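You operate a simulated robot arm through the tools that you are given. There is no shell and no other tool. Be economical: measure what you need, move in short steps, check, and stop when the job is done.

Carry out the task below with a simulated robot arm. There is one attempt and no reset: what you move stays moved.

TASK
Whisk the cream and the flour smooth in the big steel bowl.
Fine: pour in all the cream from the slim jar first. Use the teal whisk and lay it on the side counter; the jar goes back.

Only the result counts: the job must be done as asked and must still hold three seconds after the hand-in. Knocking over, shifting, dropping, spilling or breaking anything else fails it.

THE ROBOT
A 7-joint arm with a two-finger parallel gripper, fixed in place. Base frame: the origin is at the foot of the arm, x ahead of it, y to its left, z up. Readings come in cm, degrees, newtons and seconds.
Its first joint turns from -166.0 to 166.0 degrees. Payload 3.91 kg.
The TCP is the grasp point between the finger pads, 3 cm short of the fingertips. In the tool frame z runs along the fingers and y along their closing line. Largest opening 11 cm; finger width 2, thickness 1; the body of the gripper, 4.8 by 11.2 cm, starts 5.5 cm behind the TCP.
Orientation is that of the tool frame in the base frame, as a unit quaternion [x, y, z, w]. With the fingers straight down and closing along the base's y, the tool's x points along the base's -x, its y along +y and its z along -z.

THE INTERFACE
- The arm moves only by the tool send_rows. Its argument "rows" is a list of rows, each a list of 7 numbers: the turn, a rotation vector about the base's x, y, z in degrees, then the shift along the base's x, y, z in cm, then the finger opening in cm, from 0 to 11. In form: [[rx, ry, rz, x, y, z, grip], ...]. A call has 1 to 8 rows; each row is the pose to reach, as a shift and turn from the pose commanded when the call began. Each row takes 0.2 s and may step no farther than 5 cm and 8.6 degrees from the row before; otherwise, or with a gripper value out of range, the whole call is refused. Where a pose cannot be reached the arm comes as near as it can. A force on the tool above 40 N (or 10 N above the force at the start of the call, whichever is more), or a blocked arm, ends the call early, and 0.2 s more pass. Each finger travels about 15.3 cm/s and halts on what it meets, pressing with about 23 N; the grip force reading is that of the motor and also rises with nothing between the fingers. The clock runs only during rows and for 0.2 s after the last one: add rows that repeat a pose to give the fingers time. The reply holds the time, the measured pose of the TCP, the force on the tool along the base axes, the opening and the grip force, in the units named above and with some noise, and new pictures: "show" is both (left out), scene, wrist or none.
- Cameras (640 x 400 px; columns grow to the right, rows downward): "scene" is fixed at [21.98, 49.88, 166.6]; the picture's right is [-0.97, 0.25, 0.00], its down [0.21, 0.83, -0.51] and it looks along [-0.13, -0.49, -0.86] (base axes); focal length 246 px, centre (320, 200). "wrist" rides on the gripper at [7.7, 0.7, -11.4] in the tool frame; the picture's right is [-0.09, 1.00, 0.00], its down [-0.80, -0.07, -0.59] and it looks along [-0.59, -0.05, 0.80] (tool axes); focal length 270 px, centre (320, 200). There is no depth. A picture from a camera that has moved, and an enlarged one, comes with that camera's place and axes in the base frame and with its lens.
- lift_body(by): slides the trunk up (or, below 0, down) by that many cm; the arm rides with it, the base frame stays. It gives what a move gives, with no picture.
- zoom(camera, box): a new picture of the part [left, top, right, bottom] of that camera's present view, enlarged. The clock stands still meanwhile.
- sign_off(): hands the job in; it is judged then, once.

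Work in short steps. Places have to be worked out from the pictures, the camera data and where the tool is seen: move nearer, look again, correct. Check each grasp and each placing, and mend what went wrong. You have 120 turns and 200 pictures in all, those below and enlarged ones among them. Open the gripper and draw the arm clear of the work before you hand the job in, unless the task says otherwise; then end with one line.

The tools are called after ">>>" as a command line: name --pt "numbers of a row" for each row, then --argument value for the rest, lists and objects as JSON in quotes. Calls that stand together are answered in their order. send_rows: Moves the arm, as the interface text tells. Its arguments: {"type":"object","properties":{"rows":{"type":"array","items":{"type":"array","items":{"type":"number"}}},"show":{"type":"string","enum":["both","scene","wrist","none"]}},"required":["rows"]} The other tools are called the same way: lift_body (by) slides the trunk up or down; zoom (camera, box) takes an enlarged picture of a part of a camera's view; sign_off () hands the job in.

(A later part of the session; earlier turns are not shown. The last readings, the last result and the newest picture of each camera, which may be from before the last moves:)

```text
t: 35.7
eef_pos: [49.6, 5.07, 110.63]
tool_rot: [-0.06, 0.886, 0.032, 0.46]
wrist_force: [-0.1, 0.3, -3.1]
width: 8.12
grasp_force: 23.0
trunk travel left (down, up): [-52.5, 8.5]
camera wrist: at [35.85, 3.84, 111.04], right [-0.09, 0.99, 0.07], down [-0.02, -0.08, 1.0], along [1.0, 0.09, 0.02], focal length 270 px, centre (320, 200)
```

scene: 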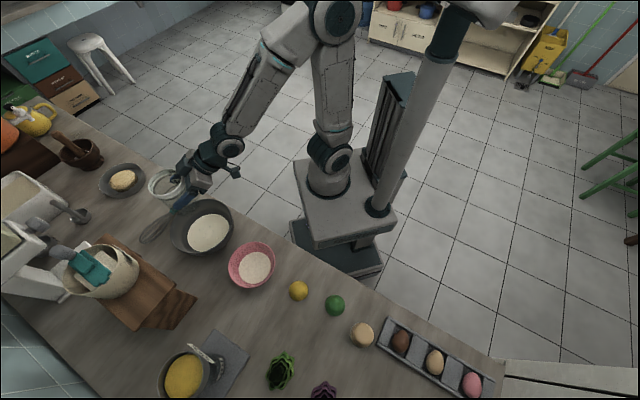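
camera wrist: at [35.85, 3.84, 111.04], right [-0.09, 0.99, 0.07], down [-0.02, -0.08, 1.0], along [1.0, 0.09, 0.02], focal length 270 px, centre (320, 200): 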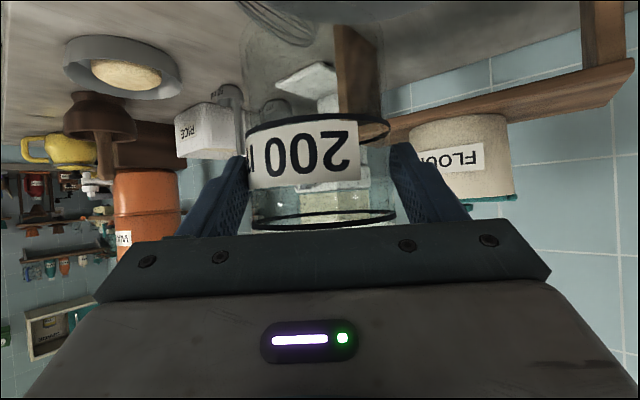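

Jar empty and upright. I carry it back above its original spot.

>>> send_rows --pt "0 0 0 2 -3 0.5 7" --pt "0 0 0 4.5 -6.5 1 7" --pt "0 0 0 7 -10 1 7" --pt "0 0 0 9.5 -13.5 1 7" --pt "0 0 0 12 -16.5 1 7" --pt "0 0 0 15 -18.4 1 7" --pt "0 0 0 17.4 -18.65 0 7" --pt "0 0 0 17.4 -18.65 -4 7" --show "none"

>>> send_rows --pt "0 0 0 0 0 -4 7" --pt "0 0 0 0 0 -8 7" --show "both"

```text
t: 37.5
eef_pos: [66.95, -13.49, 106.56]
tool_rot: [-0.062, 0.885, 0.034, 0.461]
wrist_force: [-0.2, 0.8, -2.0]
width: 8.1
grasp_force: 23.1
trunk travel left (down, up): [-52.5, 8.5]
```

```text
t: 38.1
eef_pos: [67.0, -13.47, 98.4]
tool_rot: [-0.062, 0.885, 0.033, 0.46]
wrist_force: [1.3, 0.0, -2.2]
width: 8.08
grasp_force: 22.7
trunk travel left (down, up): [-52.5, 8.5]
camera wrist: at [53.18, -14.71, 98.68], right [-0.09, 0.99, 0.07], down [-0.02, -0.07, 1.0], along [1.0, 0.09, 0.02], focal length 270 px, centre (320, 200)
```

scene: 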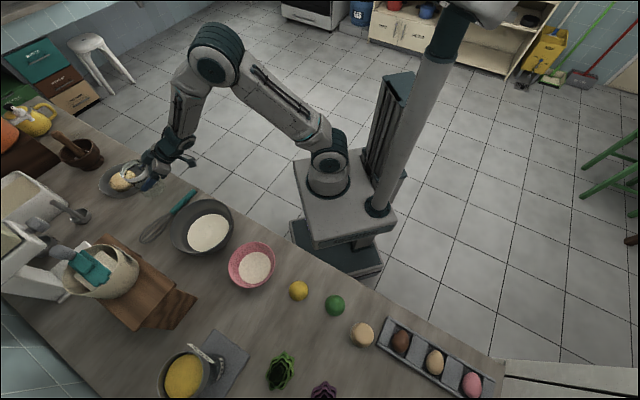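
wrist: 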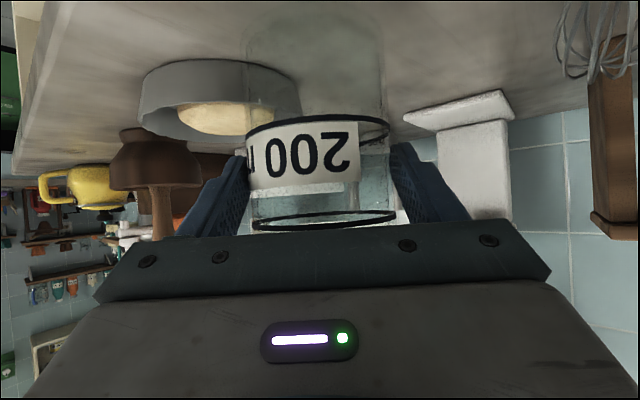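

I lower the last 2.2 cm in small steps.

>>> send_rows --pt "0 0 0 0 -0.1 -1 7" --pt "0 0 0 0 -0.1 -1.7 7" --pt "0 0 0 0 -0.1 -2.1 7" --pt "0 0 0 0 -0.1 -2.2 7" --show "wrist"

```text
t: 39.1
eef_pos: [67.07, -13.63, 96.49]
tool_rot: [-0.061, 0.886, 0.032, 0.459]
wrist_force: [0.7, -0.4, -2.3]
width: 8.07
grasp_force: 23.1
trunk travel left (down, up): [-52.5, 8.5]
camera wrist: at [53.27, -14.94, 96.78], right [-0.09, 0.99, 0.07], down [-0.02, -0.07, 1.0], along [1.0, 0.09, 0.02], focal length 270 px, centre (320, 200)
```

wrist: 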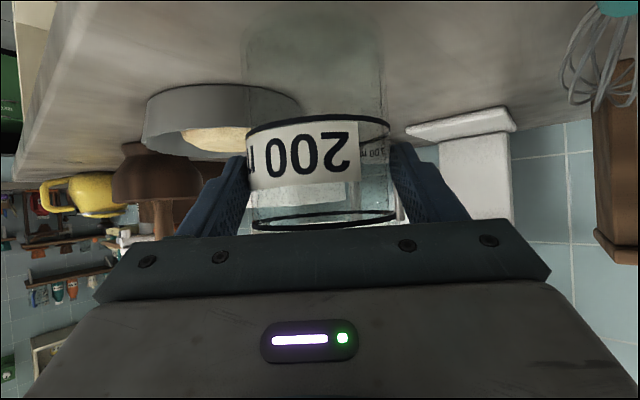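

The full weight still hangs, so it isn't down yet; I go on in tiny steps.

>>> send_rows --pt "0 0 0 0 0 -0.15 7" --pt "0 0 0 0 0 -0.3 7" --pt "0 0 0 0 0 -0.3 7" --show "none"

```text
t: 39.9
eef_pos: [67.09, -13.74, 96.33]
tool_rot: [-0.06, 0.885, 0.031, 0.46]
wrist_force: [-1.0, 0.2, -1.7]
width: 8.08
grasp_force: 23.0
trunk travel left (down, up): [-52.5, 8.5]
```

>>> send_rows --pt "0 0 0 0 0.1 -0.15 7" --pt "0 0 0 0 0.1 -0.25 7" --pt "0 0 0 0 0.1 -0.25 7" --show "none"

```text
t: 40.7
eef_pos: [67.25, -13.67, 96.35]
tool_rot: [-0.062, 0.884, 0.033, 0.462]
wrist_force: [1.1, -2.0, 6.4]
width: 8.08
grasp_force: 22.5
trunk travel left (down, up): [-52.5, 8.5]
```

Contact: force +6.4 N and z no longer falls, so the jar stands. I ease up a hair and open.

>>> send_rows --pt "0 0 0 0 0 0.2 7" --pt "0 0 0 0 0 0.2 8.6" --pt "0 0 0 0 0 0.2 9.8" --pt "0 0 0 0 0 0.2 11" --pt "0 0 0 0 0 0.2 11" --show "wrist"

```text
t: 41.9
eef_pos: [67.12, -13.54, 96.18]
tool_rot: [-0.061, 0.886, 0.032, 0.459]
wrist_force: [1.0, -0.1, -0.5]
width: 11.02
grasp_force: 0.1
trunk travel left (down, up): [-52.5, 8.5]
camera wrist: at [53.31, -14.76, 96.49], right [-0.09, 0.99, 0.07], down [-0.02, -0.07, 1.0], along [1.0, 0.09, 0.02], focal length 270 px, centre (320, 200)
```

wrist: 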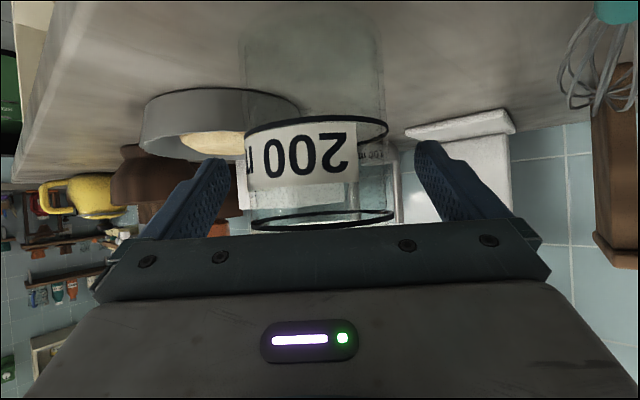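

Jar stands free. I back straight out along the approach line.

>>> send_rows --pt "0 0 0 0 -0.4 0 11" --pt "0 0 0 -3 -0.83 0 11" --pt "0 0 0 -7 -1.4 0 11" --pt "0 0 0 -11 -2 0 11" --pt "0 0 0 -14.5 -2.5 1 11" --pt "0 0 0 -16 -3 5 11" --show "both"

>>> zoom --camera "scene" --box '[90, 140, 250, 280]'

```text
t: 43.3
eef_pos: [50.83, -16.85, 101.04]
tool_rot: [-0.063, 0.885, 0.033, 0.461]
wrist_force: [-0.2, 0.0, -0.6]
width: 10.99
grasp_force: 0.1
trunk travel left (down, up): [-52.5, 8.5]
camera wrist: at [36.96, -17.97, 101.38], right [-0.09, 0.99, 0.07], down [-0.02, -0.07, 1.0], along [1.0, 0.09, 0.02], focal length 270 px, centre (320, 200)
```

scene: 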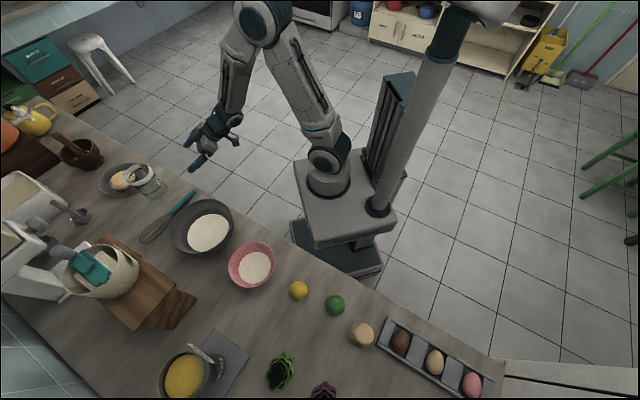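
wrist: 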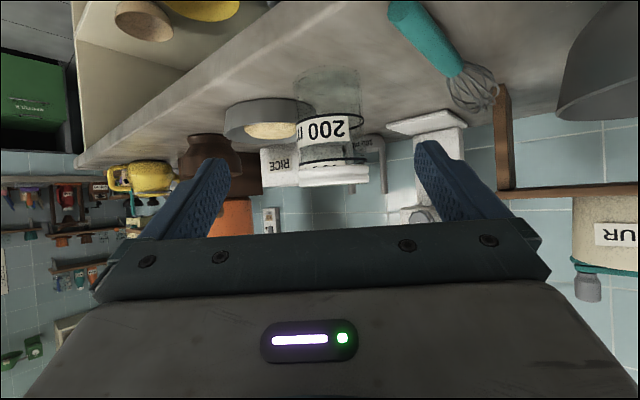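

```text
2.86 times, centred on (170, 210) of scene
camera zoom: at [21.98, 49.88, 166.6], right [-0.97, 0.25, 0.0], down [0.21, 0.83, -0.51], along [-0.13, -0.49, -0.86], focal length 703 px, centre (749, 171)
```

zoom: 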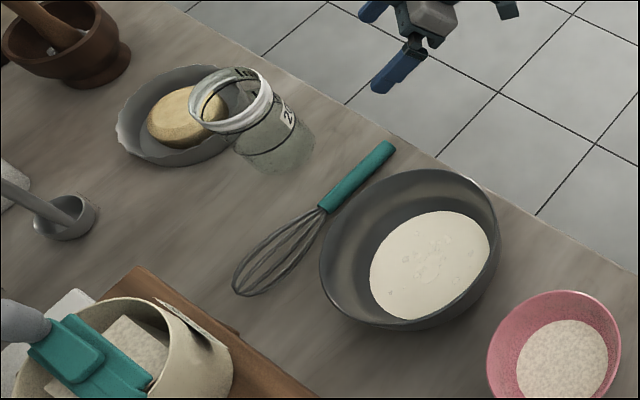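

Cream and flour are in the bowl and the jar is back in place. Next the whisk: its handle runs from about (54.5,-9.1) at azimuth ~43°, z≈90. I line up behind it, shallow (20° below horizontal), over the counter edge.

>>> send_rows --pt "1.31 -2.75 6.96 -0.6 0.3 0 8" --pt "2.62 -5.5 13.9 -1.2 0.7 0 7" --pt "3.94 -8.25 20.9 -1.8 1 0 6" --pt "5.25 -11 27.8 -2.4 1.3 0 6" --pt "6.56 -13.75 34.8 -2.9 1.6 0 6" --show "both"

```text
t: 44.5
eef_pos: [48.0, -15.04, 101.21]
tool_rot: [-0.301, 0.762, 0.211, 0.533]
wrist_force: [0.0, 0.3, 0.9]
width: 6.01
grasp_force: 0.1
trunk travel left (down, up): [-52.5, 8.5]
camera wrist: at [37.81, -23.67, 97.85], right [-0.66, 0.75, 0.08], down [-0.16, -0.25, 0.96], along [0.74, 0.62, 0.28], focal length 270 px, centre (320, 200)
```

scene: 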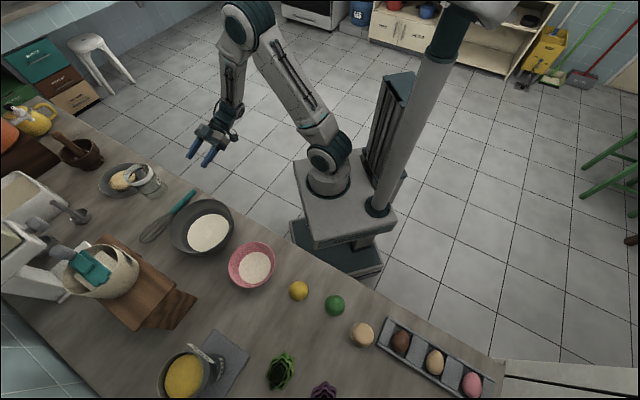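
wrist: 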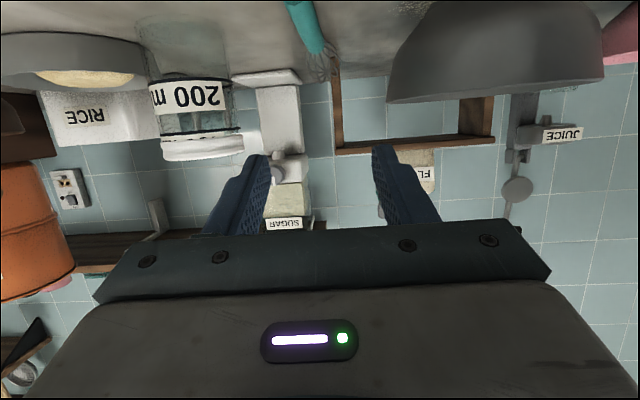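

The handle lines up with the tool azimuth. I move to just above the grip point, fingers at ~6 cm opening.

>>> send_rows --pt "0 0 0 2.9 2.7 -1 6" --pt "0 0 0 5.8 5.4 -3 6" --pt "0 0 0 8.7 8.1 -5 6" --show "both"

>>> zoom --camera "scene" --box '[120, 150, 260, 260]'

```text
t: 45.3
eef_pos: [56.78, -6.73, 96.48]
tool_rot: [-0.3, 0.763, 0.21, 0.534]
wrist_force: [0.6, 0.4, -0.2]
width: 6.01
grasp_force: 0.0
trunk travel left (down, up): [-52.5, 8.5]
camera wrist: at [46.36, -15.41, 93.21], right [-0.66, 0.75, 0.08], down [-0.16, -0.25, 0.96], along [0.74, 0.62, 0.28], focal length 270 px, centre (320, 200)
```

scene: 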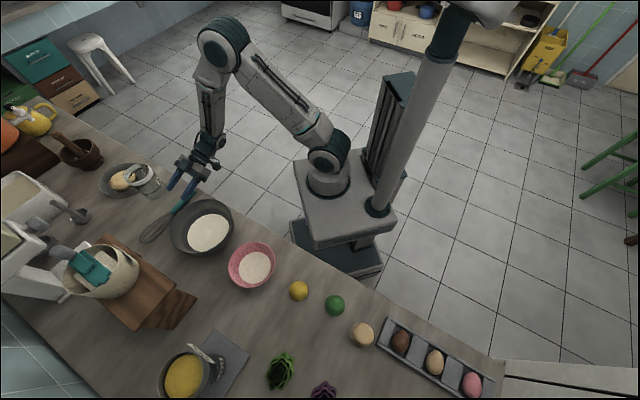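
wrist: 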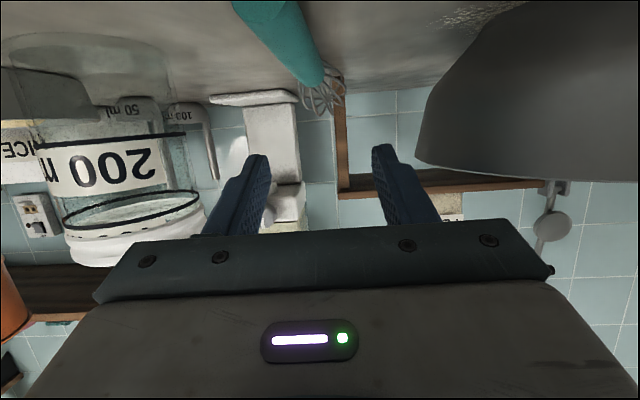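

```text
3.64 times, centred on (190, 205) of scene
camera zoom: at [21.98, 49.88, 166.6], right [-0.97, 0.25, 0.0], down [0.21, 0.83, -0.51], along [-0.13, -0.49, -0.86], focal length 895 px, centre (793, 182)
```

zoom: 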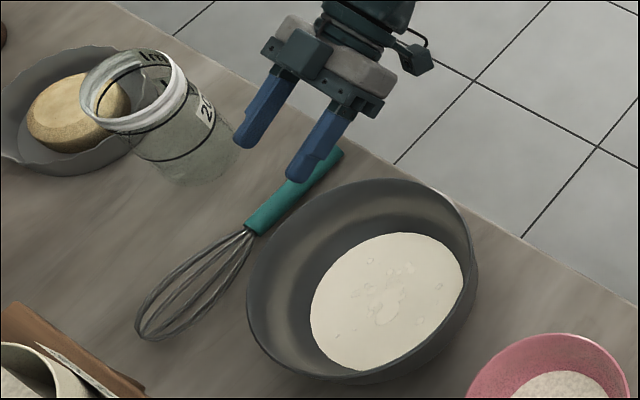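

In the wrist view the handle lies ~0.6 cm to the right of the midline and ~3° more in azimuth; I correct and descend to z≈92.

>>> send_rows --pt "0 0 3 0.4 -0.45 -1.5 6" --pt "0 0 3 0.4 -0.45 -3 6" --pt "0 0 3 0.4 -0.45 -4.4 6" --show "both"

>>> zoom --camera "scene" --box '[150, 150, 240, 220]'

```text
t: 46.1
eef_pos: [57.01, -7.28, 92.01]
tool_rot: [-0.32, 0.755, 0.224, 0.527]
wrist_force: [-0.7, -0.1, 0.1]
width: 5.99
grasp_force: 0.0
trunk travel left (down, up): [-52.5, 8.5]
camera wrist: at [47.26, -16.45, 88.68], right [-0.7, 0.71, 0.08], down [-0.15, -0.25, 0.96], along [0.7, 0.65, 0.28], focal length 270 px, centre (320, 200)
```

scene: 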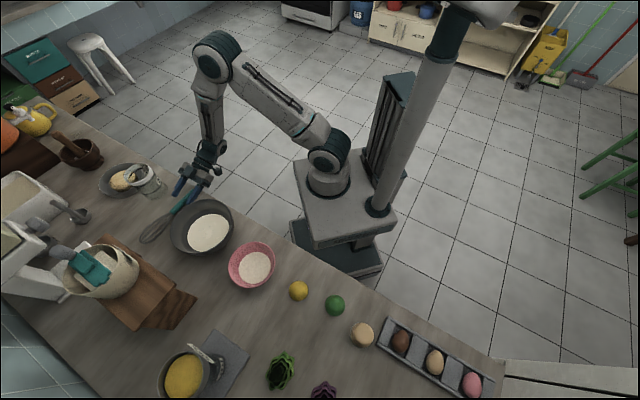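
wrist: 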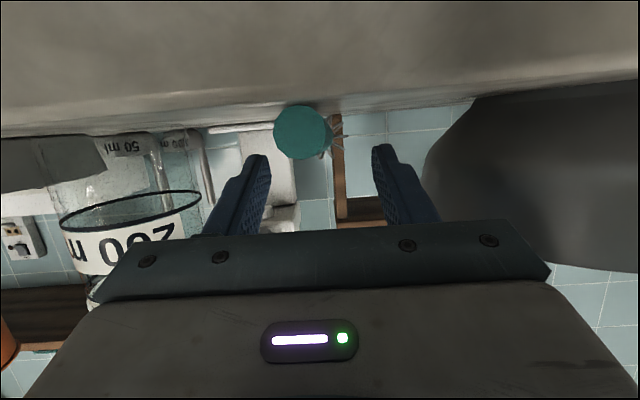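

```text
5.71 times, centred on (195, 185) of scene
camera zoom: at [21.98, 49.88, 166.6], right [-0.97, 0.25, 0.0], down [0.21, 0.83, -0.51], along [-0.13, -0.49, -0.86], focal length 1406 px, centre (1034, 286)
```

zoom: 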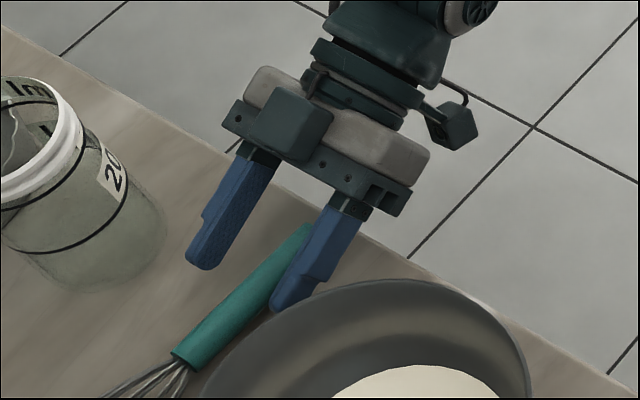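

The end-on view puts the handle axis at z≈89 (counter ≈88) and well between the fingers. I lower to z≈90.3 and close.

>>> send_rows --pt "0 0 1 0.2 -0.2 -0.8 6" --pt "0 0 1 0.2 -0.2 -1.5 6" --pt "0 0 1 0.2 -0.2 -1.7 6" --show "wrist"

```text
t: 46.9
eef_pos: [57.49, -7.61, 90.27]
tool_rot: [-0.327, 0.751, 0.23, 0.526]
wrist_force: [-0.3, -0.4, 0.6]
width: 6.0
grasp_force: 0.1
trunk travel left (down, up): [-52.5, 8.5]
camera wrist: at [47.74, -16.88, 86.91], right [-0.71, 0.7, 0.08], down [-0.14, -0.26, 0.96], along [0.69, 0.67, 0.28], focal length 270 px, centre (320, 200)
```

wrist: 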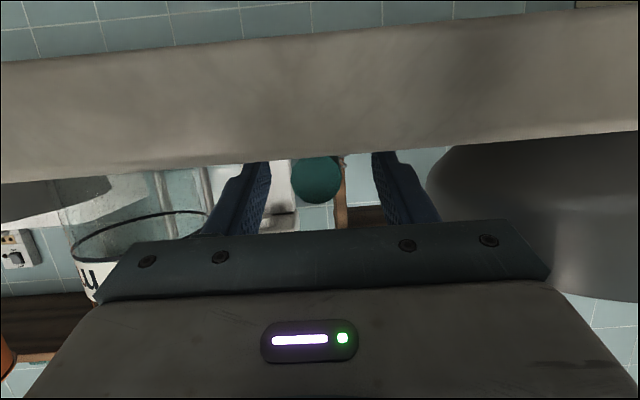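

Handle is centred and no contact with the counter. Closing on it.

>>> send_rows --pt "0 0 0 0 0 0 4" --pt "0 0 0 0 0 0 2.8" --pt "0 0 0 0 0 0 1.2" --pt "0 0 0 0 0 0 1.2" --pt "0 0 0 0 0 0 1.2" --show "wrist"

```text
t: 48.1
eef_pos: [57.43, -7.57, 90.11]
tool_rot: [-0.327, 0.752, 0.229, 0.525]
wrist_force: [0.1, 0.2, -0.3]
width: 2.11
grasp_force: 22.6
trunk travel left (down, up): [-52.5, 8.5]
camera wrist: at [47.73, -16.87, 86.91], right [-0.71, 0.7, 0.08], down [-0.14, -0.26, 0.96], along [0.69, 0.67, 0.28], focal length 270 px, centre (320, 200)
```

wrist: 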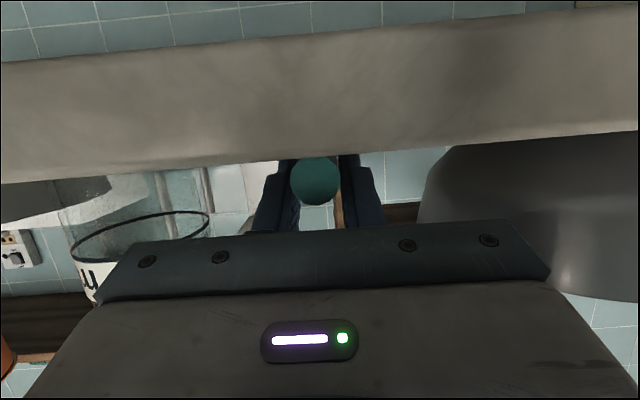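

Gripped at 2.1 cm. I lift straight up.

>>> send_rows --pt "0 0 0 0 0 1 1" --pt "0 0 0 0 0 4 1" --pt "0 0 0 0 0 8 1" --pt "0 0 0 0 0 12 1" --pt "0 0 0 0 0 17 1" --pt "0 0 0 0 0 22 1" --show "both"

```text
t: 49.5
eef_pos: [57.58, -7.72, 112.08]
tool_rot: [-0.326, 0.752, 0.229, 0.525]
wrist_force: [0.8, -0.1, -0.1]
width: 2.11
grasp_force: 23.1
trunk travel left (down, up): [-52.5, 8.5]
camera wrist: at [47.95, -16.85, 108.73], right [-0.71, 0.7, 0.08], down [-0.14, -0.26, 0.96], along [0.69, 0.67, 0.28], focal length 270 px, centre (320, 200)
```

scene: 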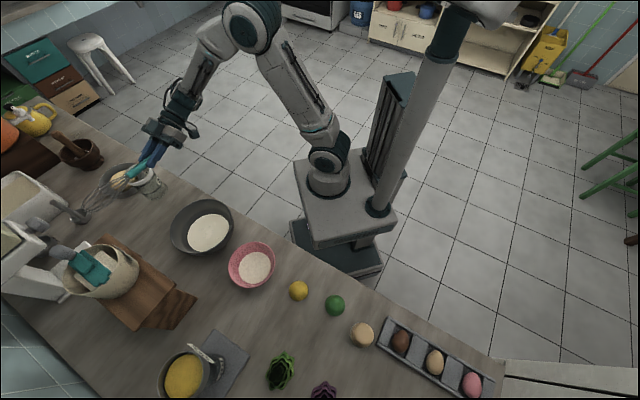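
wrist: 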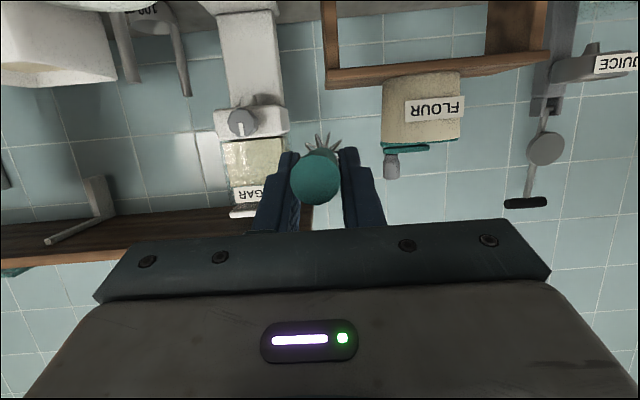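

Whisk held firmly. I raise and pitch it wires-down while moving over the bowl, staying above the rim.

>>> send_rows --pt "-6.2 5.8 0 -1 1 3 1" --pt "-12.4 11.6 0 -2.2 2.3 6 1" --pt "-18.6 17.4 0 -3.8 3.9 8 1" --pt "-24.8 23.2 0 -5.4 5.5 9.5 1" --pt "-31.1 29 0 -7 7.2 10 1" --pt "-37.3 34.8 0 -8.6 8.9 10 1" --pt "-43.5 40.6 0 -10.3 10.7 10 1" --pt "-49.7 46.3 0 -12 12.5 10 1" --show "both"

>>> zoom --camera "scene" --box '[110, 120, 270, 260]'

```text
t: 51.3
eef_pos: [40.86, 15.36, 125.9]
tool_rot: [-0.519, 0.852, -0.002, 0.06]
wrist_force: [1.4, 3.7, -3.5]
width: 2.11
grasp_force: 24.0
out of reach, approached as far as the arm can: row 7
trunk travel left (down, up): [-52.5, 8.5]
camera wrist: at [35.37, 8.29, 136.46], right [-0.84, 0.54, -0.06], down [0.36, 0.64, 0.68], along [0.4, 0.55, -0.74], focal length 270 px, centre (320, 200)
```

scene: 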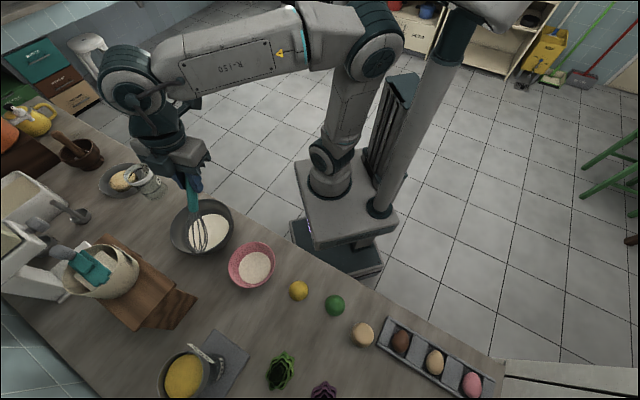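
wrist: 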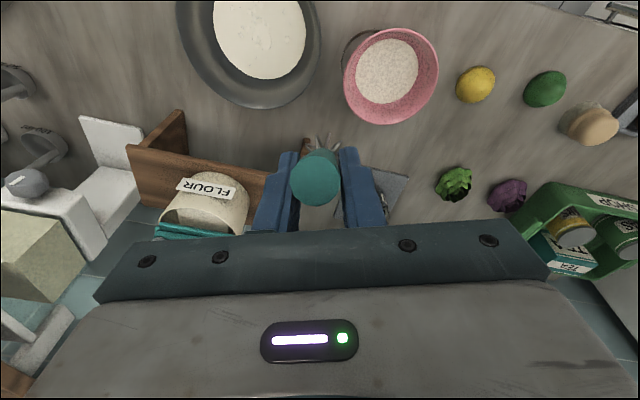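

```text
2.86 times, centred on (190, 190) of scene
camera zoom: at [21.98, 49.88, 166.6], right [-0.97, 0.25, 0.0], down [0.21, 0.83, -0.51], along [-0.13, -0.49, -0.86], focal length 703 px, centre (691, 229)
```

zoom: 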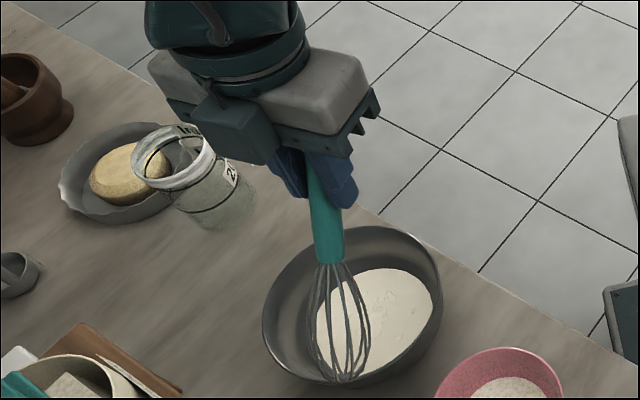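

The yaw (47°) seems to hit a wrist limit here. I turn the yaw back gradually toward ~10° at this height (wires stay above the rim).

>>> send_rows --pt "0 0 -6 0 0 0 1" --pt "0 0 -12 0 0 0 1" --pt "0 0 -18 0 0 0 1" --pt "0 0 -24 0 0 0 1" --pt "0 0 -30 0 0 0 1" --pt "0 0 -36 0 0 0 1" --pt "0 0 -36 0 0 0 1" --show "scene"

```text
t: 52.9
eef_pos: [45.46, 4.82, 122.08]
tool_rot: [-0.095, 0.995, 0.001, 0.018]
wrist_force: [0.2, -0.1, -0.8]
width: 2.12
grasp_force: 22.6
trunk travel left (down, up): [-52.5, 8.5]
```

scene: 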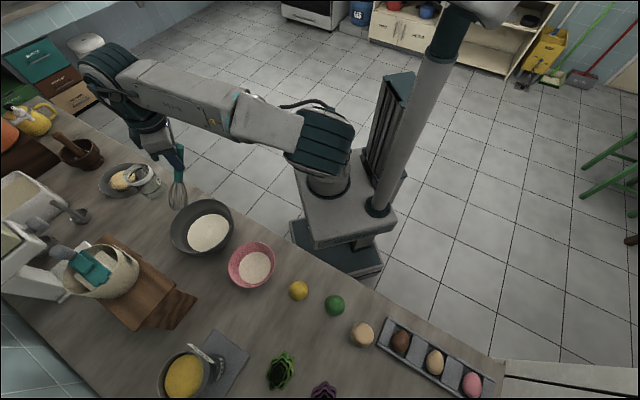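

Reached: whisk hangs wires-down, yaw ~11°. I zoom to locate the wire tip relative to the bowl.

>>> zoom --camera "scene" --box '[120, 120, 260, 270]'

>>> zoom --camera "wrist" --box '[160, 0, 480, 240]'

```text
2.67 times, centred on (190, 195) of scene
camera zoom: at [21.98, 49.88, 166.6], right [-0.97, 0.25, 0.0], down [0.21, 0.83, -0.51], along [-0.13, -0.49, -0.86], focal length 656 px, centre (667, 213)
```

zoom: 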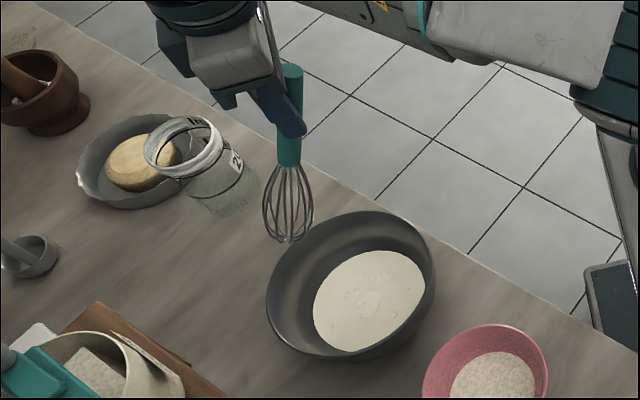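

```text
1.67 times, centred on (320, 120) of wrist
camera zoom: at [37.37, 4.0, 133.29], right [-0.1, 0.99, 0.0], down [0.78, 0.08, 0.62], along [0.62, 0.07, -0.78], focal length 450 px, centre (320, 333)
```

zoom: 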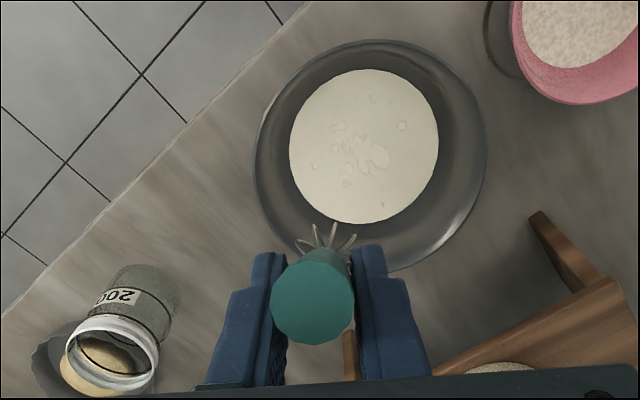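

Bowl axis ≈(48.6,9.4); wire tip ≈ TCP+(8.3,1.3,-19.9). I shift so the tip is over the bowl centre and lower partway.

>>> send_rows --pt "0 0 0 -2.6 1.6 0 1" --pt "0 0 0 -5.2 3.3 0 1" --pt "0 0 0 -5.2 3.3 -4 1" --pt "0 0 0 -5.2 3.3 -8 1" --pt "0 0 0 -5.2 3.3 -9 1" --show "both"

>>> zoom --camera "scene" --box '[140, 150, 260, 270]'

```text
t: 54.1
eef_pos: [40.47, 8.37, 112.95]
tool_rot: [-0.096, 0.995, 0.001, 0.017]
wrist_force: [-1.1, 0.2, -0.7]
width: 2.12
grasp_force: 23.0
trunk travel left (down, up): [-52.5, 8.5]
camera wrist: at [32.28, 7.58, 124.15], right [-0.1, 0.99, 0.0], down [0.78, 0.08, 0.62], along [0.62, 0.07, -0.78], focal length 270 px, centre (320, 200)
```

scene: 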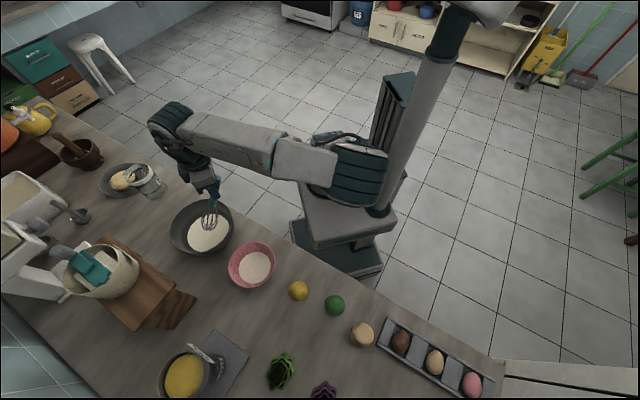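
wrist: 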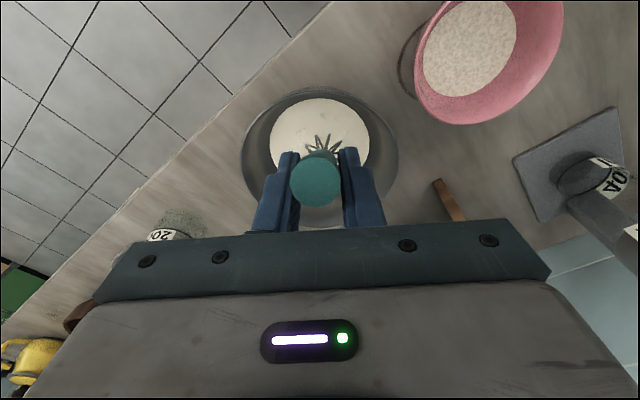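

```text
3.33 times, centred on (200, 210) of scene
camera zoom: at [21.98, 49.88, 166.6], right [-0.97, 0.25, 0.0], down [0.21, 0.83, -0.51], along [-0.13, -0.49, -0.86], focal length 820 px, centre (720, 167)
```

zoom: 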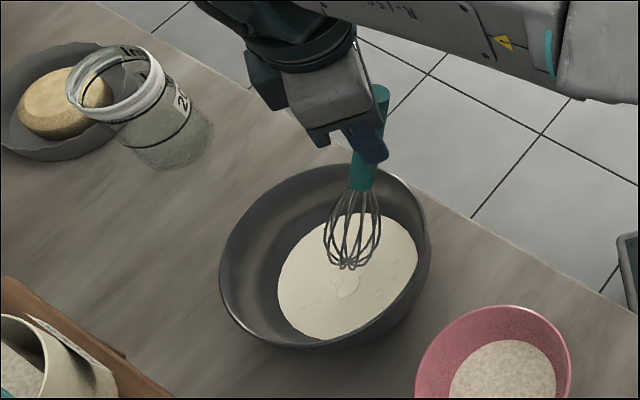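

The wires hang just over the cream's centre. I lower gently ~2.5 cm into it.

>>> send_rows --pt "0 0 0 0 0 -0.7 1" --pt "0 0 0 0 0 -1.4 1" --pt "0 0 0 0 0 -2 1" --pt "0 0 0 0 0 -2.5 1" --show "none"

>>> zoom --camera "scene" --box '[140, 150, 260, 270]'

```text
t: 55.1
eef_pos: [40.3, 8.2, 110.55]
tool_rot: [-0.096, 0.995, 0.002, 0.017]
wrist_force: [-1.1, -0.1, -0.9]
width: 2.11
grasp_force: 22.8
trunk travel left (down, up): [-52.5, 8.5]
```

```text
3.33 times, centred on (200, 210) of scene
camera zoom: at [21.98, 49.88, 166.6], right [-0.97, 0.25, 0.0], down [0.21, 0.83, -0.51], along [-0.13, -0.49, -0.86], focal length 820 px, centre (720, 167)
```

zoom: 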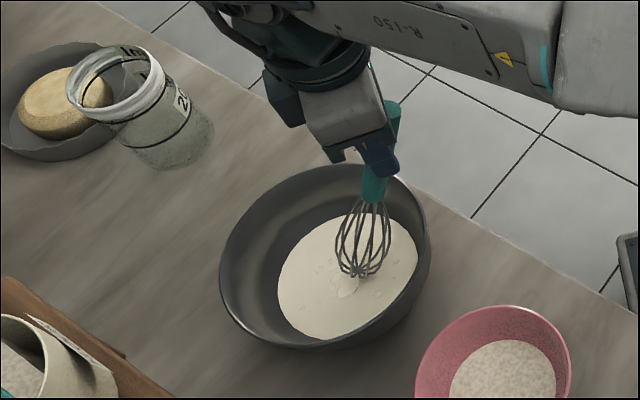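

Not visibly immersed yet; I go down a bit further watching the force.

>>> send_rows --pt "0 0 0 0 0 -0.4 1" --pt "0 0 0 0 0 -0.8 1" --pt "0 0 0 0 0 -1.2 1" --show "none"

>>> zoom --camera "scene" --box '[160, 180, 240, 260]'

```text
t: 55.9
eef_pos: [40.4, 8.23, 109.5]
tool_rot: [-0.096, 0.995, 0.002, 0.019]
wrist_force: [0.4, 0.3, -0.3]
width: 2.12
grasp_force: 23.3
trunk travel left (down, up): [-52.5, 8.5]
```

```text
5.00 times, centred on (200, 220) of scene
camera zoom: at [21.98, 49.88, 166.6], right [-0.97, 0.25, 0.0], down [0.21, 0.83, -0.51], along [-0.13, -0.49, -0.86], focal length 1230 px, centre (920, 100)
```

zoom: 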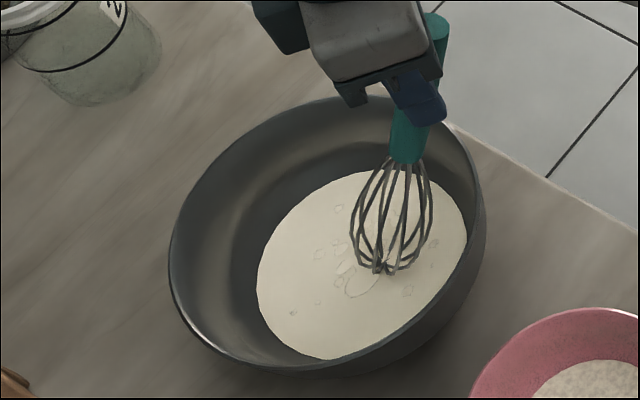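

Still near the surface with no contact force; a little lower.

>>> send_rows --pt "0 0 0 0 0 -0.4 1" --pt "0 0 0 0 0 -0.8 1" --pt "0 0 0 0 0 -1.2 1" --show "none"

>>> zoom --camera "scene" --box '[160, 180, 240, 260]'

```text
t: 56.7
eef_pos: [40.31, 8.11, 108.2]
tool_rot: [-0.095, 0.995, 0.001, 0.018]
wrist_force: [0.0, 0.7, -0.6]
width: 2.11
grasp_force: 22.8
trunk travel left (down, up): [-52.5, 8.5]
```

```text
5.00 times, centred on (200, 220) of scene
camera zoom: at [21.98, 49.88, 166.6], right [-0.97, 0.25, 0.0], down [0.21, 0.83, -0.51], along [-0.13, -0.49, -0.86], focal length 1230 px, centre (920, 100)
```

zoom: 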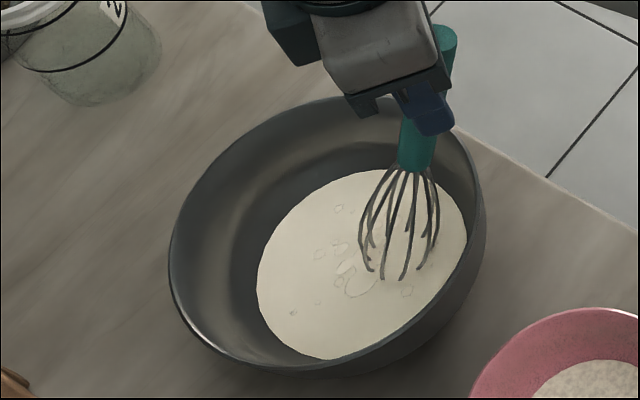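

Tips are now immersed, ~2.3 cm off the disc centre. I centre and begin circular whisking at radius 3.

>>> send_rows --pt "0 0 0 2.3 0 -0.3 1" --pt "0 0 0 5.3 0 -0.3 1" --pt "0 0 0 4.4 2.1 -0.3 1" --pt "0 0 0 2.3 3 -0.3 1" --pt "0 0 0 0.2 2.1 -0.3 1" --pt "0 0 0 -0.7 0 -0.3 1" --pt "0 0 0 0.2 -2.1 -0.3 1" --pt "0 0 0 2.3 -3 -0.3 1" --show "none"

>>> zoom --camera "scene" --box '[160, 180, 240, 260]'

```text
t: 58.5
eef_pos: [42.59, 5.26, 107.7]
tool_rot: [-0.096, 0.995, 0.002, 0.018]
wrist_force: [0.6, 0.5, -0.3]
width: 2.09
grasp_force: 22.6
trunk travel left (down, up): [-52.5, 8.5]
```

```text
5.00 times, centred on (200, 220) of scene
camera zoom: at [21.98, 49.88, 166.6], right [-0.97, 0.25, 0.0], down [0.21, 0.83, -0.51], along [-0.13, -0.49, -0.86], focal length 1230 px, centre (920, 100)
```

zoom: 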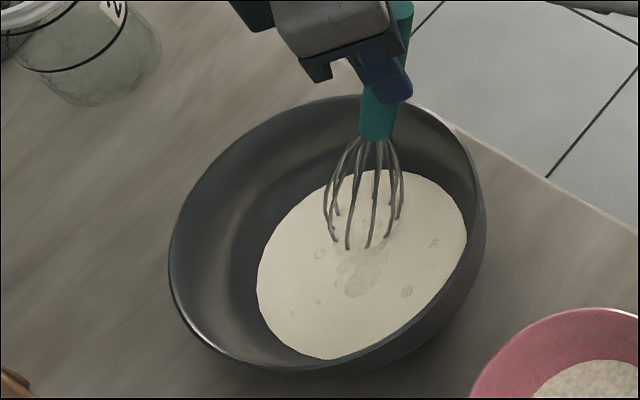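

It mixes without forces on the bowl. I repeat full circles, slightly deeper.

>>> send_rows --pt "0 0 0 2.1 0.9 -0.3 1" --pt "0 0 0 3 3 -0.3 1" --pt "0 0 0 2.1 5.1 -0.3 1" --pt "0 0 0 0 6 -0.3 1" --pt "0 0 0 -2.1 5.1 -0.3 1" --pt "0 0 0 -3 3 -0.3 1" --pt "0 0 0 -2.1 0.9 -0.3 1" --pt "0 0 0 0 0 -0.3 1" --show "none"

>>> send_rows --pt "0 0 0 2.1 0.9 0 1" --pt "0 0 0 3 3 0 1" --pt "0 0 0 2.1 5.1 0 1" --pt "0 0 0 0 6 0 1" --pt "0 0 0 -2.1 5.1 0 1" --pt "0 0 0 -3 3 0 1" --pt "0 0 0 -2.1 0.9 0 1" --pt "0 0 0 0 0 0 1" --show "none"

>>> send_rows --pt "0 0 0 2.1 0.9 0 1" --pt "0 0 0 3 3 0 1" --pt "0 0 0 2.1 5.1 0 1" --pt "0 0 0 0 6 0 1" --pt "0 0 0 -2.1 5.1 0 1" --pt "0 0 0 -3 3 0 1" --pt "0 0 0 -2.1 0.9 0 1" --pt "0 0 0 0 0 0 1" --show "none"

>>> zoom --camera "scene" --box '[160, 180, 240, 260]'

```text
t: 60.3
eef_pos: [42.59, 5.32, 107.74]
tool_rot: [-0.095, 0.995, 0.002, 0.018]
wrist_force: [0.4, -0.7, -1.0]
width: 2.11
grasp_force: 23.0
trunk travel left (down, up): [-52.5, 8.5]
```

```text
t: 62.1
eef_pos: [42.52, 5.23, 107.7]
tool_rot: [-0.096, 0.995, 0.002, 0.017]
wrist_force: [-1.2, -0.3, -1.4]
width: 2.11
grasp_force: 23.1
trunk travel left (down, up): [-52.5, 8.5]
```

```text
t: 63.9
eef_pos: [42.55, 5.21, 107.61]
tool_rot: [-0.095, 0.995, 0.002, 0.018]
wrist_force: [-0.5, 0.3, -1.1]
width: 2.11
grasp_force: 23.0
trunk travel left (down, up): [-52.5, 8.5]
```

```text
5.00 times, centred on (200, 220) of scene
camera zoom: at [21.98, 49.88, 166.6], right [-0.97, 0.25, 0.0], down [0.21, 0.83, -0.51], along [-0.13, -0.49, -0.86], focal length 1230 px, centre (920, 100)
```

zoom: 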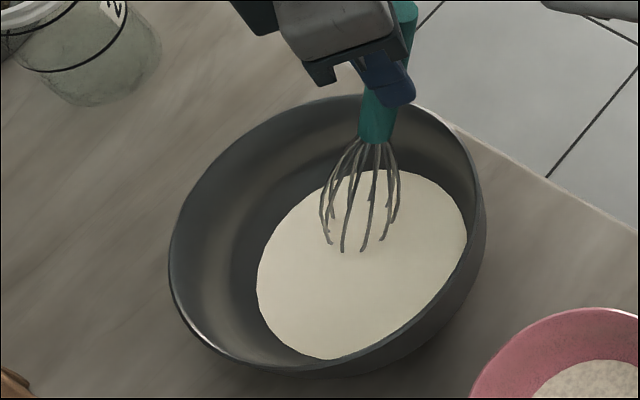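

The mix looks smooth. One last slightly wider circle, ending at the centre, to confirm.

>>> send_rows --pt "0 0 0 2.6 0.4 0 1" --pt "0 0 0 3.7 3 0 1" --pt "0 0 0 2.6 5.6 0 1" --pt "0 0 0 0 6.7 0 1" --pt "0 0 0 -2.6 5.6 0 1" --pt "0 0 0 -3.7 3 0 1" --pt "0 0 0 -1.5 1.5 0 1" --pt "0 0 0 0 3 0 1" --show "none"

>>> send_rows --pt "0 0 0 0 0 1.5 1" --pt "0 0 0 0 0 3.5 1" --pt "0 0 0 0 0 3.5 1" --pt "0 0 0 0 0 3.5 1" --show "wrist"

>>> zoom --camera "scene" --box '[160, 180, 240, 260]'

```text
t: 65.7
eef_pos: [42.52, 8.26, 107.73]
tool_rot: [-0.096, 0.995, 0.003, 0.017]
wrist_force: [0.7, -0.2, -1.3]
width: 2.1
grasp_force: 22.9
trunk travel left (down, up): [-52.5, 8.5]
```

```text
t: 66.7
eef_pos: [42.51, 8.17, 111.27]
tool_rot: [-0.096, 0.995, 0.002, 0.018]
wrist_force: [-0.3, 0.5, -1.3]
width: 2.1
grasp_force: 23.4
trunk travel left (down, up): [-52.5, 8.5]
camera wrist: at [34.34, 7.32, 122.45], right [-0.1, 0.99, 0.0], down [0.78, 0.08, 0.62], along [0.62, 0.07, -0.78], focal length 270 px, centre (320, 200)
```

wrist: 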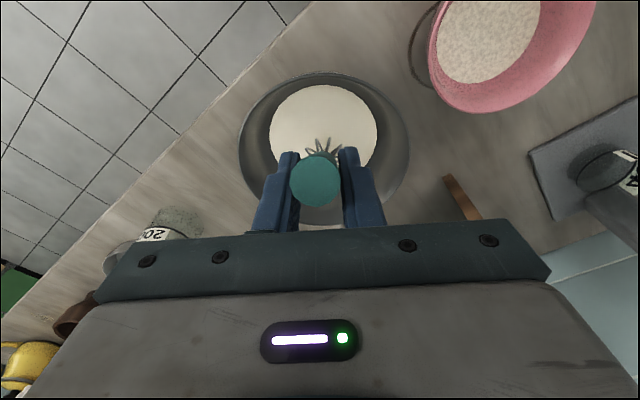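

```text
5.00 times, centred on (200, 220) of scene
camera zoom: at [21.98, 49.88, 166.6], right [-0.97, 0.25, 0.0], down [0.21, 0.83, -0.51], along [-0.13, -0.49, -0.86], focal length 1230 px, centre (920, 100)
```

zoom: 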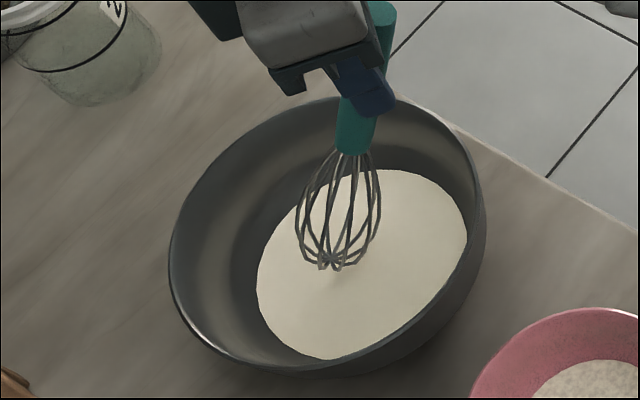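

Perfectly smooth. Now I lift the whisk clear and begin pitching it back to horizontal.

>>> send_rows --pt "0 0 0 0 0 4 1" --pt "0 0 0 0 0 8.5 1" --pt "1.6 -8.3 0 1 -1 11 1" --pt "3.2 -16.7 0 2 -3 11 1" --pt "4.9 -25 0 3 -5 11 1" --pt "6.5 -33.4 0 4 -7 11 1" --pt "8.1 -41.7 0 5 -9.5 11 1" --pt "9.7 -50 0 6 -12 11 1" --show "none"

>>> send_rows --pt "1.6 -8.3 0 1.5 -1 0 1" --pt "3.2 -16.7 0 3 -2 -1 1" --show "scene"

```text
t: 68.5
eef_pos: [48.48, -3.99, 122.4]
tool_rot: [-0.085, 0.891, 0.042, 0.444]
wrist_force: [-0.1, -0.1, 0.1]
width: 2.09
grasp_force: 23.1
trunk travel left (down, up): [-52.5, 8.5]
```

```text
t: 69.1
eef_pos: [51.53, -5.98, 121.02]
tool_rot: [-0.077, 0.816, 0.054, 0.57]
wrist_force: [-0.1, 0.2, -0.2]
width: 2.13
grasp_force: 23.1
trunk travel left (down, up): [-52.5, 8.5]
```

scene: 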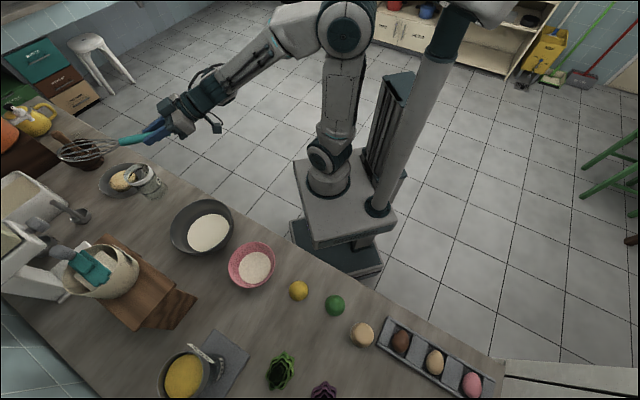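

Now level again. I turn yaw by +36° and move above the whisk's original spot.

>>> send_rows --pt "0 0 7.2 1.2 -0.3 -1 1" --pt "0 0 14.4 2.4 -0.6 -2 1" --pt "0 0 21.6 3.6 -1 -4 1" --pt "0 0 28.8 4.8 -1.3 -6 1" --pt "0 0 36.2 5.9 -1.6 -9 1" --show "scene"

```text
t: 70.3
eef_pos: [57.39, -7.66, 111.75]
tool_rot: [-0.328, 0.75, 0.23, 0.526]
wrist_force: [-0.2, -0.7, -0.3]
width: 2.11
grasp_force: 22.6
trunk travel left (down, up): [-52.5, 8.5]
```

scene: 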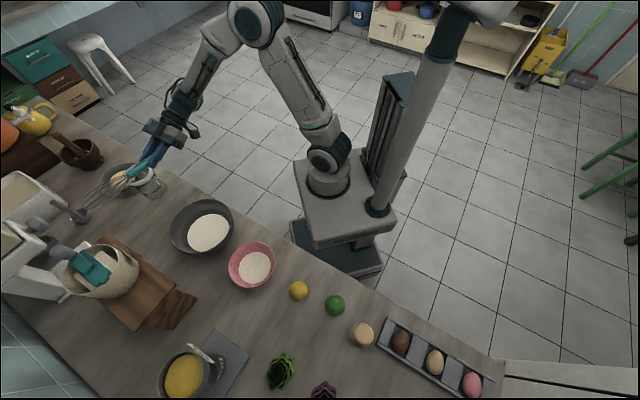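

The pose matches the lift-off pose (57.5,-7.6). I descend straight to just above the counter.

>>> send_rows --pt "0 0 0 0 0 -5 1" --pt "0 0 0 0 0 -10 1" --pt "0 0 0 0 0 -15 1" --pt "0 0 0 0 0 -19 1" --pt "0 0 0 0.1 0.05 -20.5 1" --show "both"

>>> zoom --camera "scene" --box '[110, 150, 250, 260]'

```text
t: 71.5
eef_pos: [57.55, -7.62, 91.41]
tool_rot: [-0.329, 0.752, 0.229, 0.524]
wrist_force: [0.4, 0.0, -1.3]
width: 2.12
grasp_force: 22.9
trunk travel left (down, up): [-52.5, 8.5]
camera wrist: at [47.83, -16.84, 88.29], right [-0.71, 0.7, 0.08], down [-0.14, -0.26, 0.96], along [0.69, 0.67, 0.28], focal length 270 px, centre (320, 200)
```

scene: 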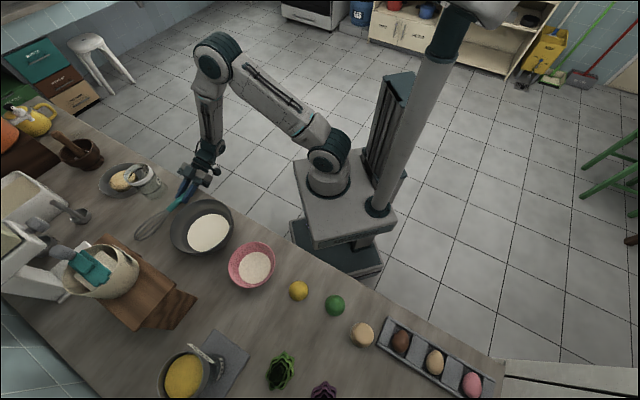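
wrist: 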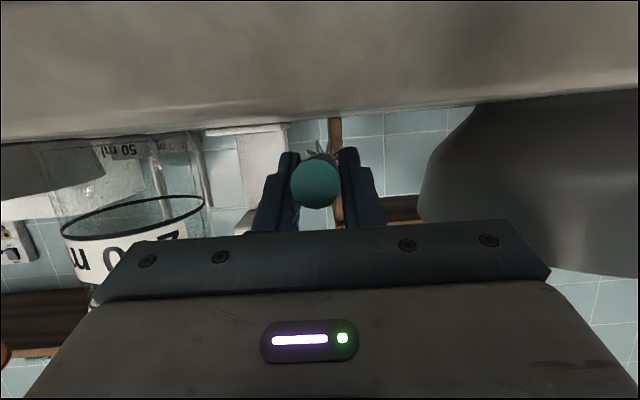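

```text
3.64 times, centred on (180, 205) of scene
camera zoom: at [21.98, 49.88, 166.6], right [-0.97, 0.25, 0.0], down [0.21, 0.83, -0.51], along [-0.13, -0.49, -0.86], focal length 895 px, centre (829, 182)
```

zoom: 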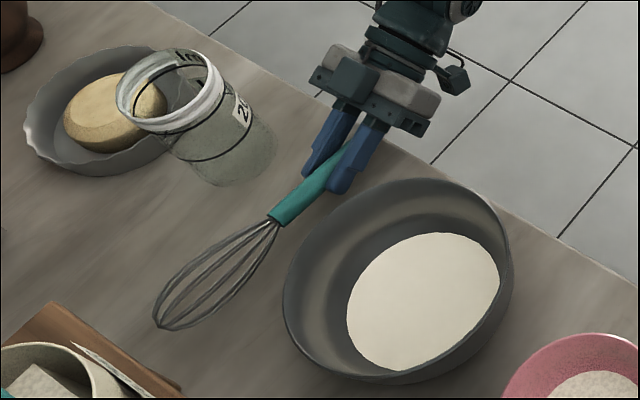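

No slip in the grip. I lower the last 1.2 cm gently.

>>> send_rows --pt "0 0 0 0 0 -0.6 1" --pt "0 0 0 0 0 -1 1" --pt "0 0 0 0 0 -1.25 1" --show "none"

```text
t: 72.3
eef_pos: [57.7, -7.35, 90.28]
tool_rot: [-0.328, 0.751, 0.229, 0.525]
wrist_force: [0.5, 0.7, -0.7]
width: 2.11
grasp_force: 23.1
trunk travel left (down, up): [-52.5, 8.5]
```

>>> send_rows --pt "0 0 0 0 0 -0.15 1" --pt "0 0 0 0 0 -0.25 1" --show "wrist"

```text
t: 72.9
eef_pos: [57.53, -7.46, 90.08]
tool_rot: [-0.328, 0.751, 0.23, 0.525]
wrist_force: [0.1, 0.2, -0.2]
width: 2.09
grasp_force: 22.9
trunk travel left (down, up): [-52.5, 8.5]
camera wrist: at [47.83, -16.69, 86.81], right [-0.71, 0.7, 0.08], down [-0.14, -0.26, 0.96], along [0.69, 0.67, 0.28], focal length 270 px, centre (320, 200)
```

wrist: 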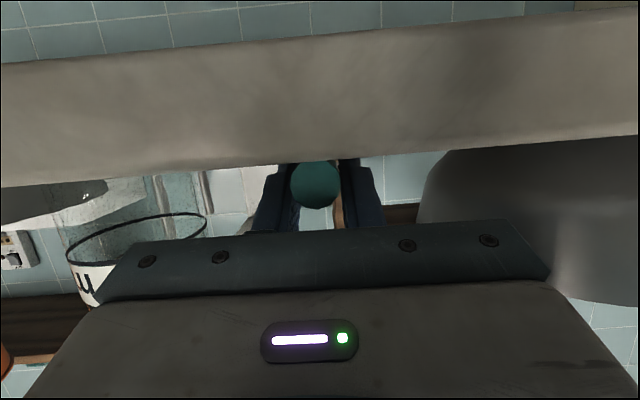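

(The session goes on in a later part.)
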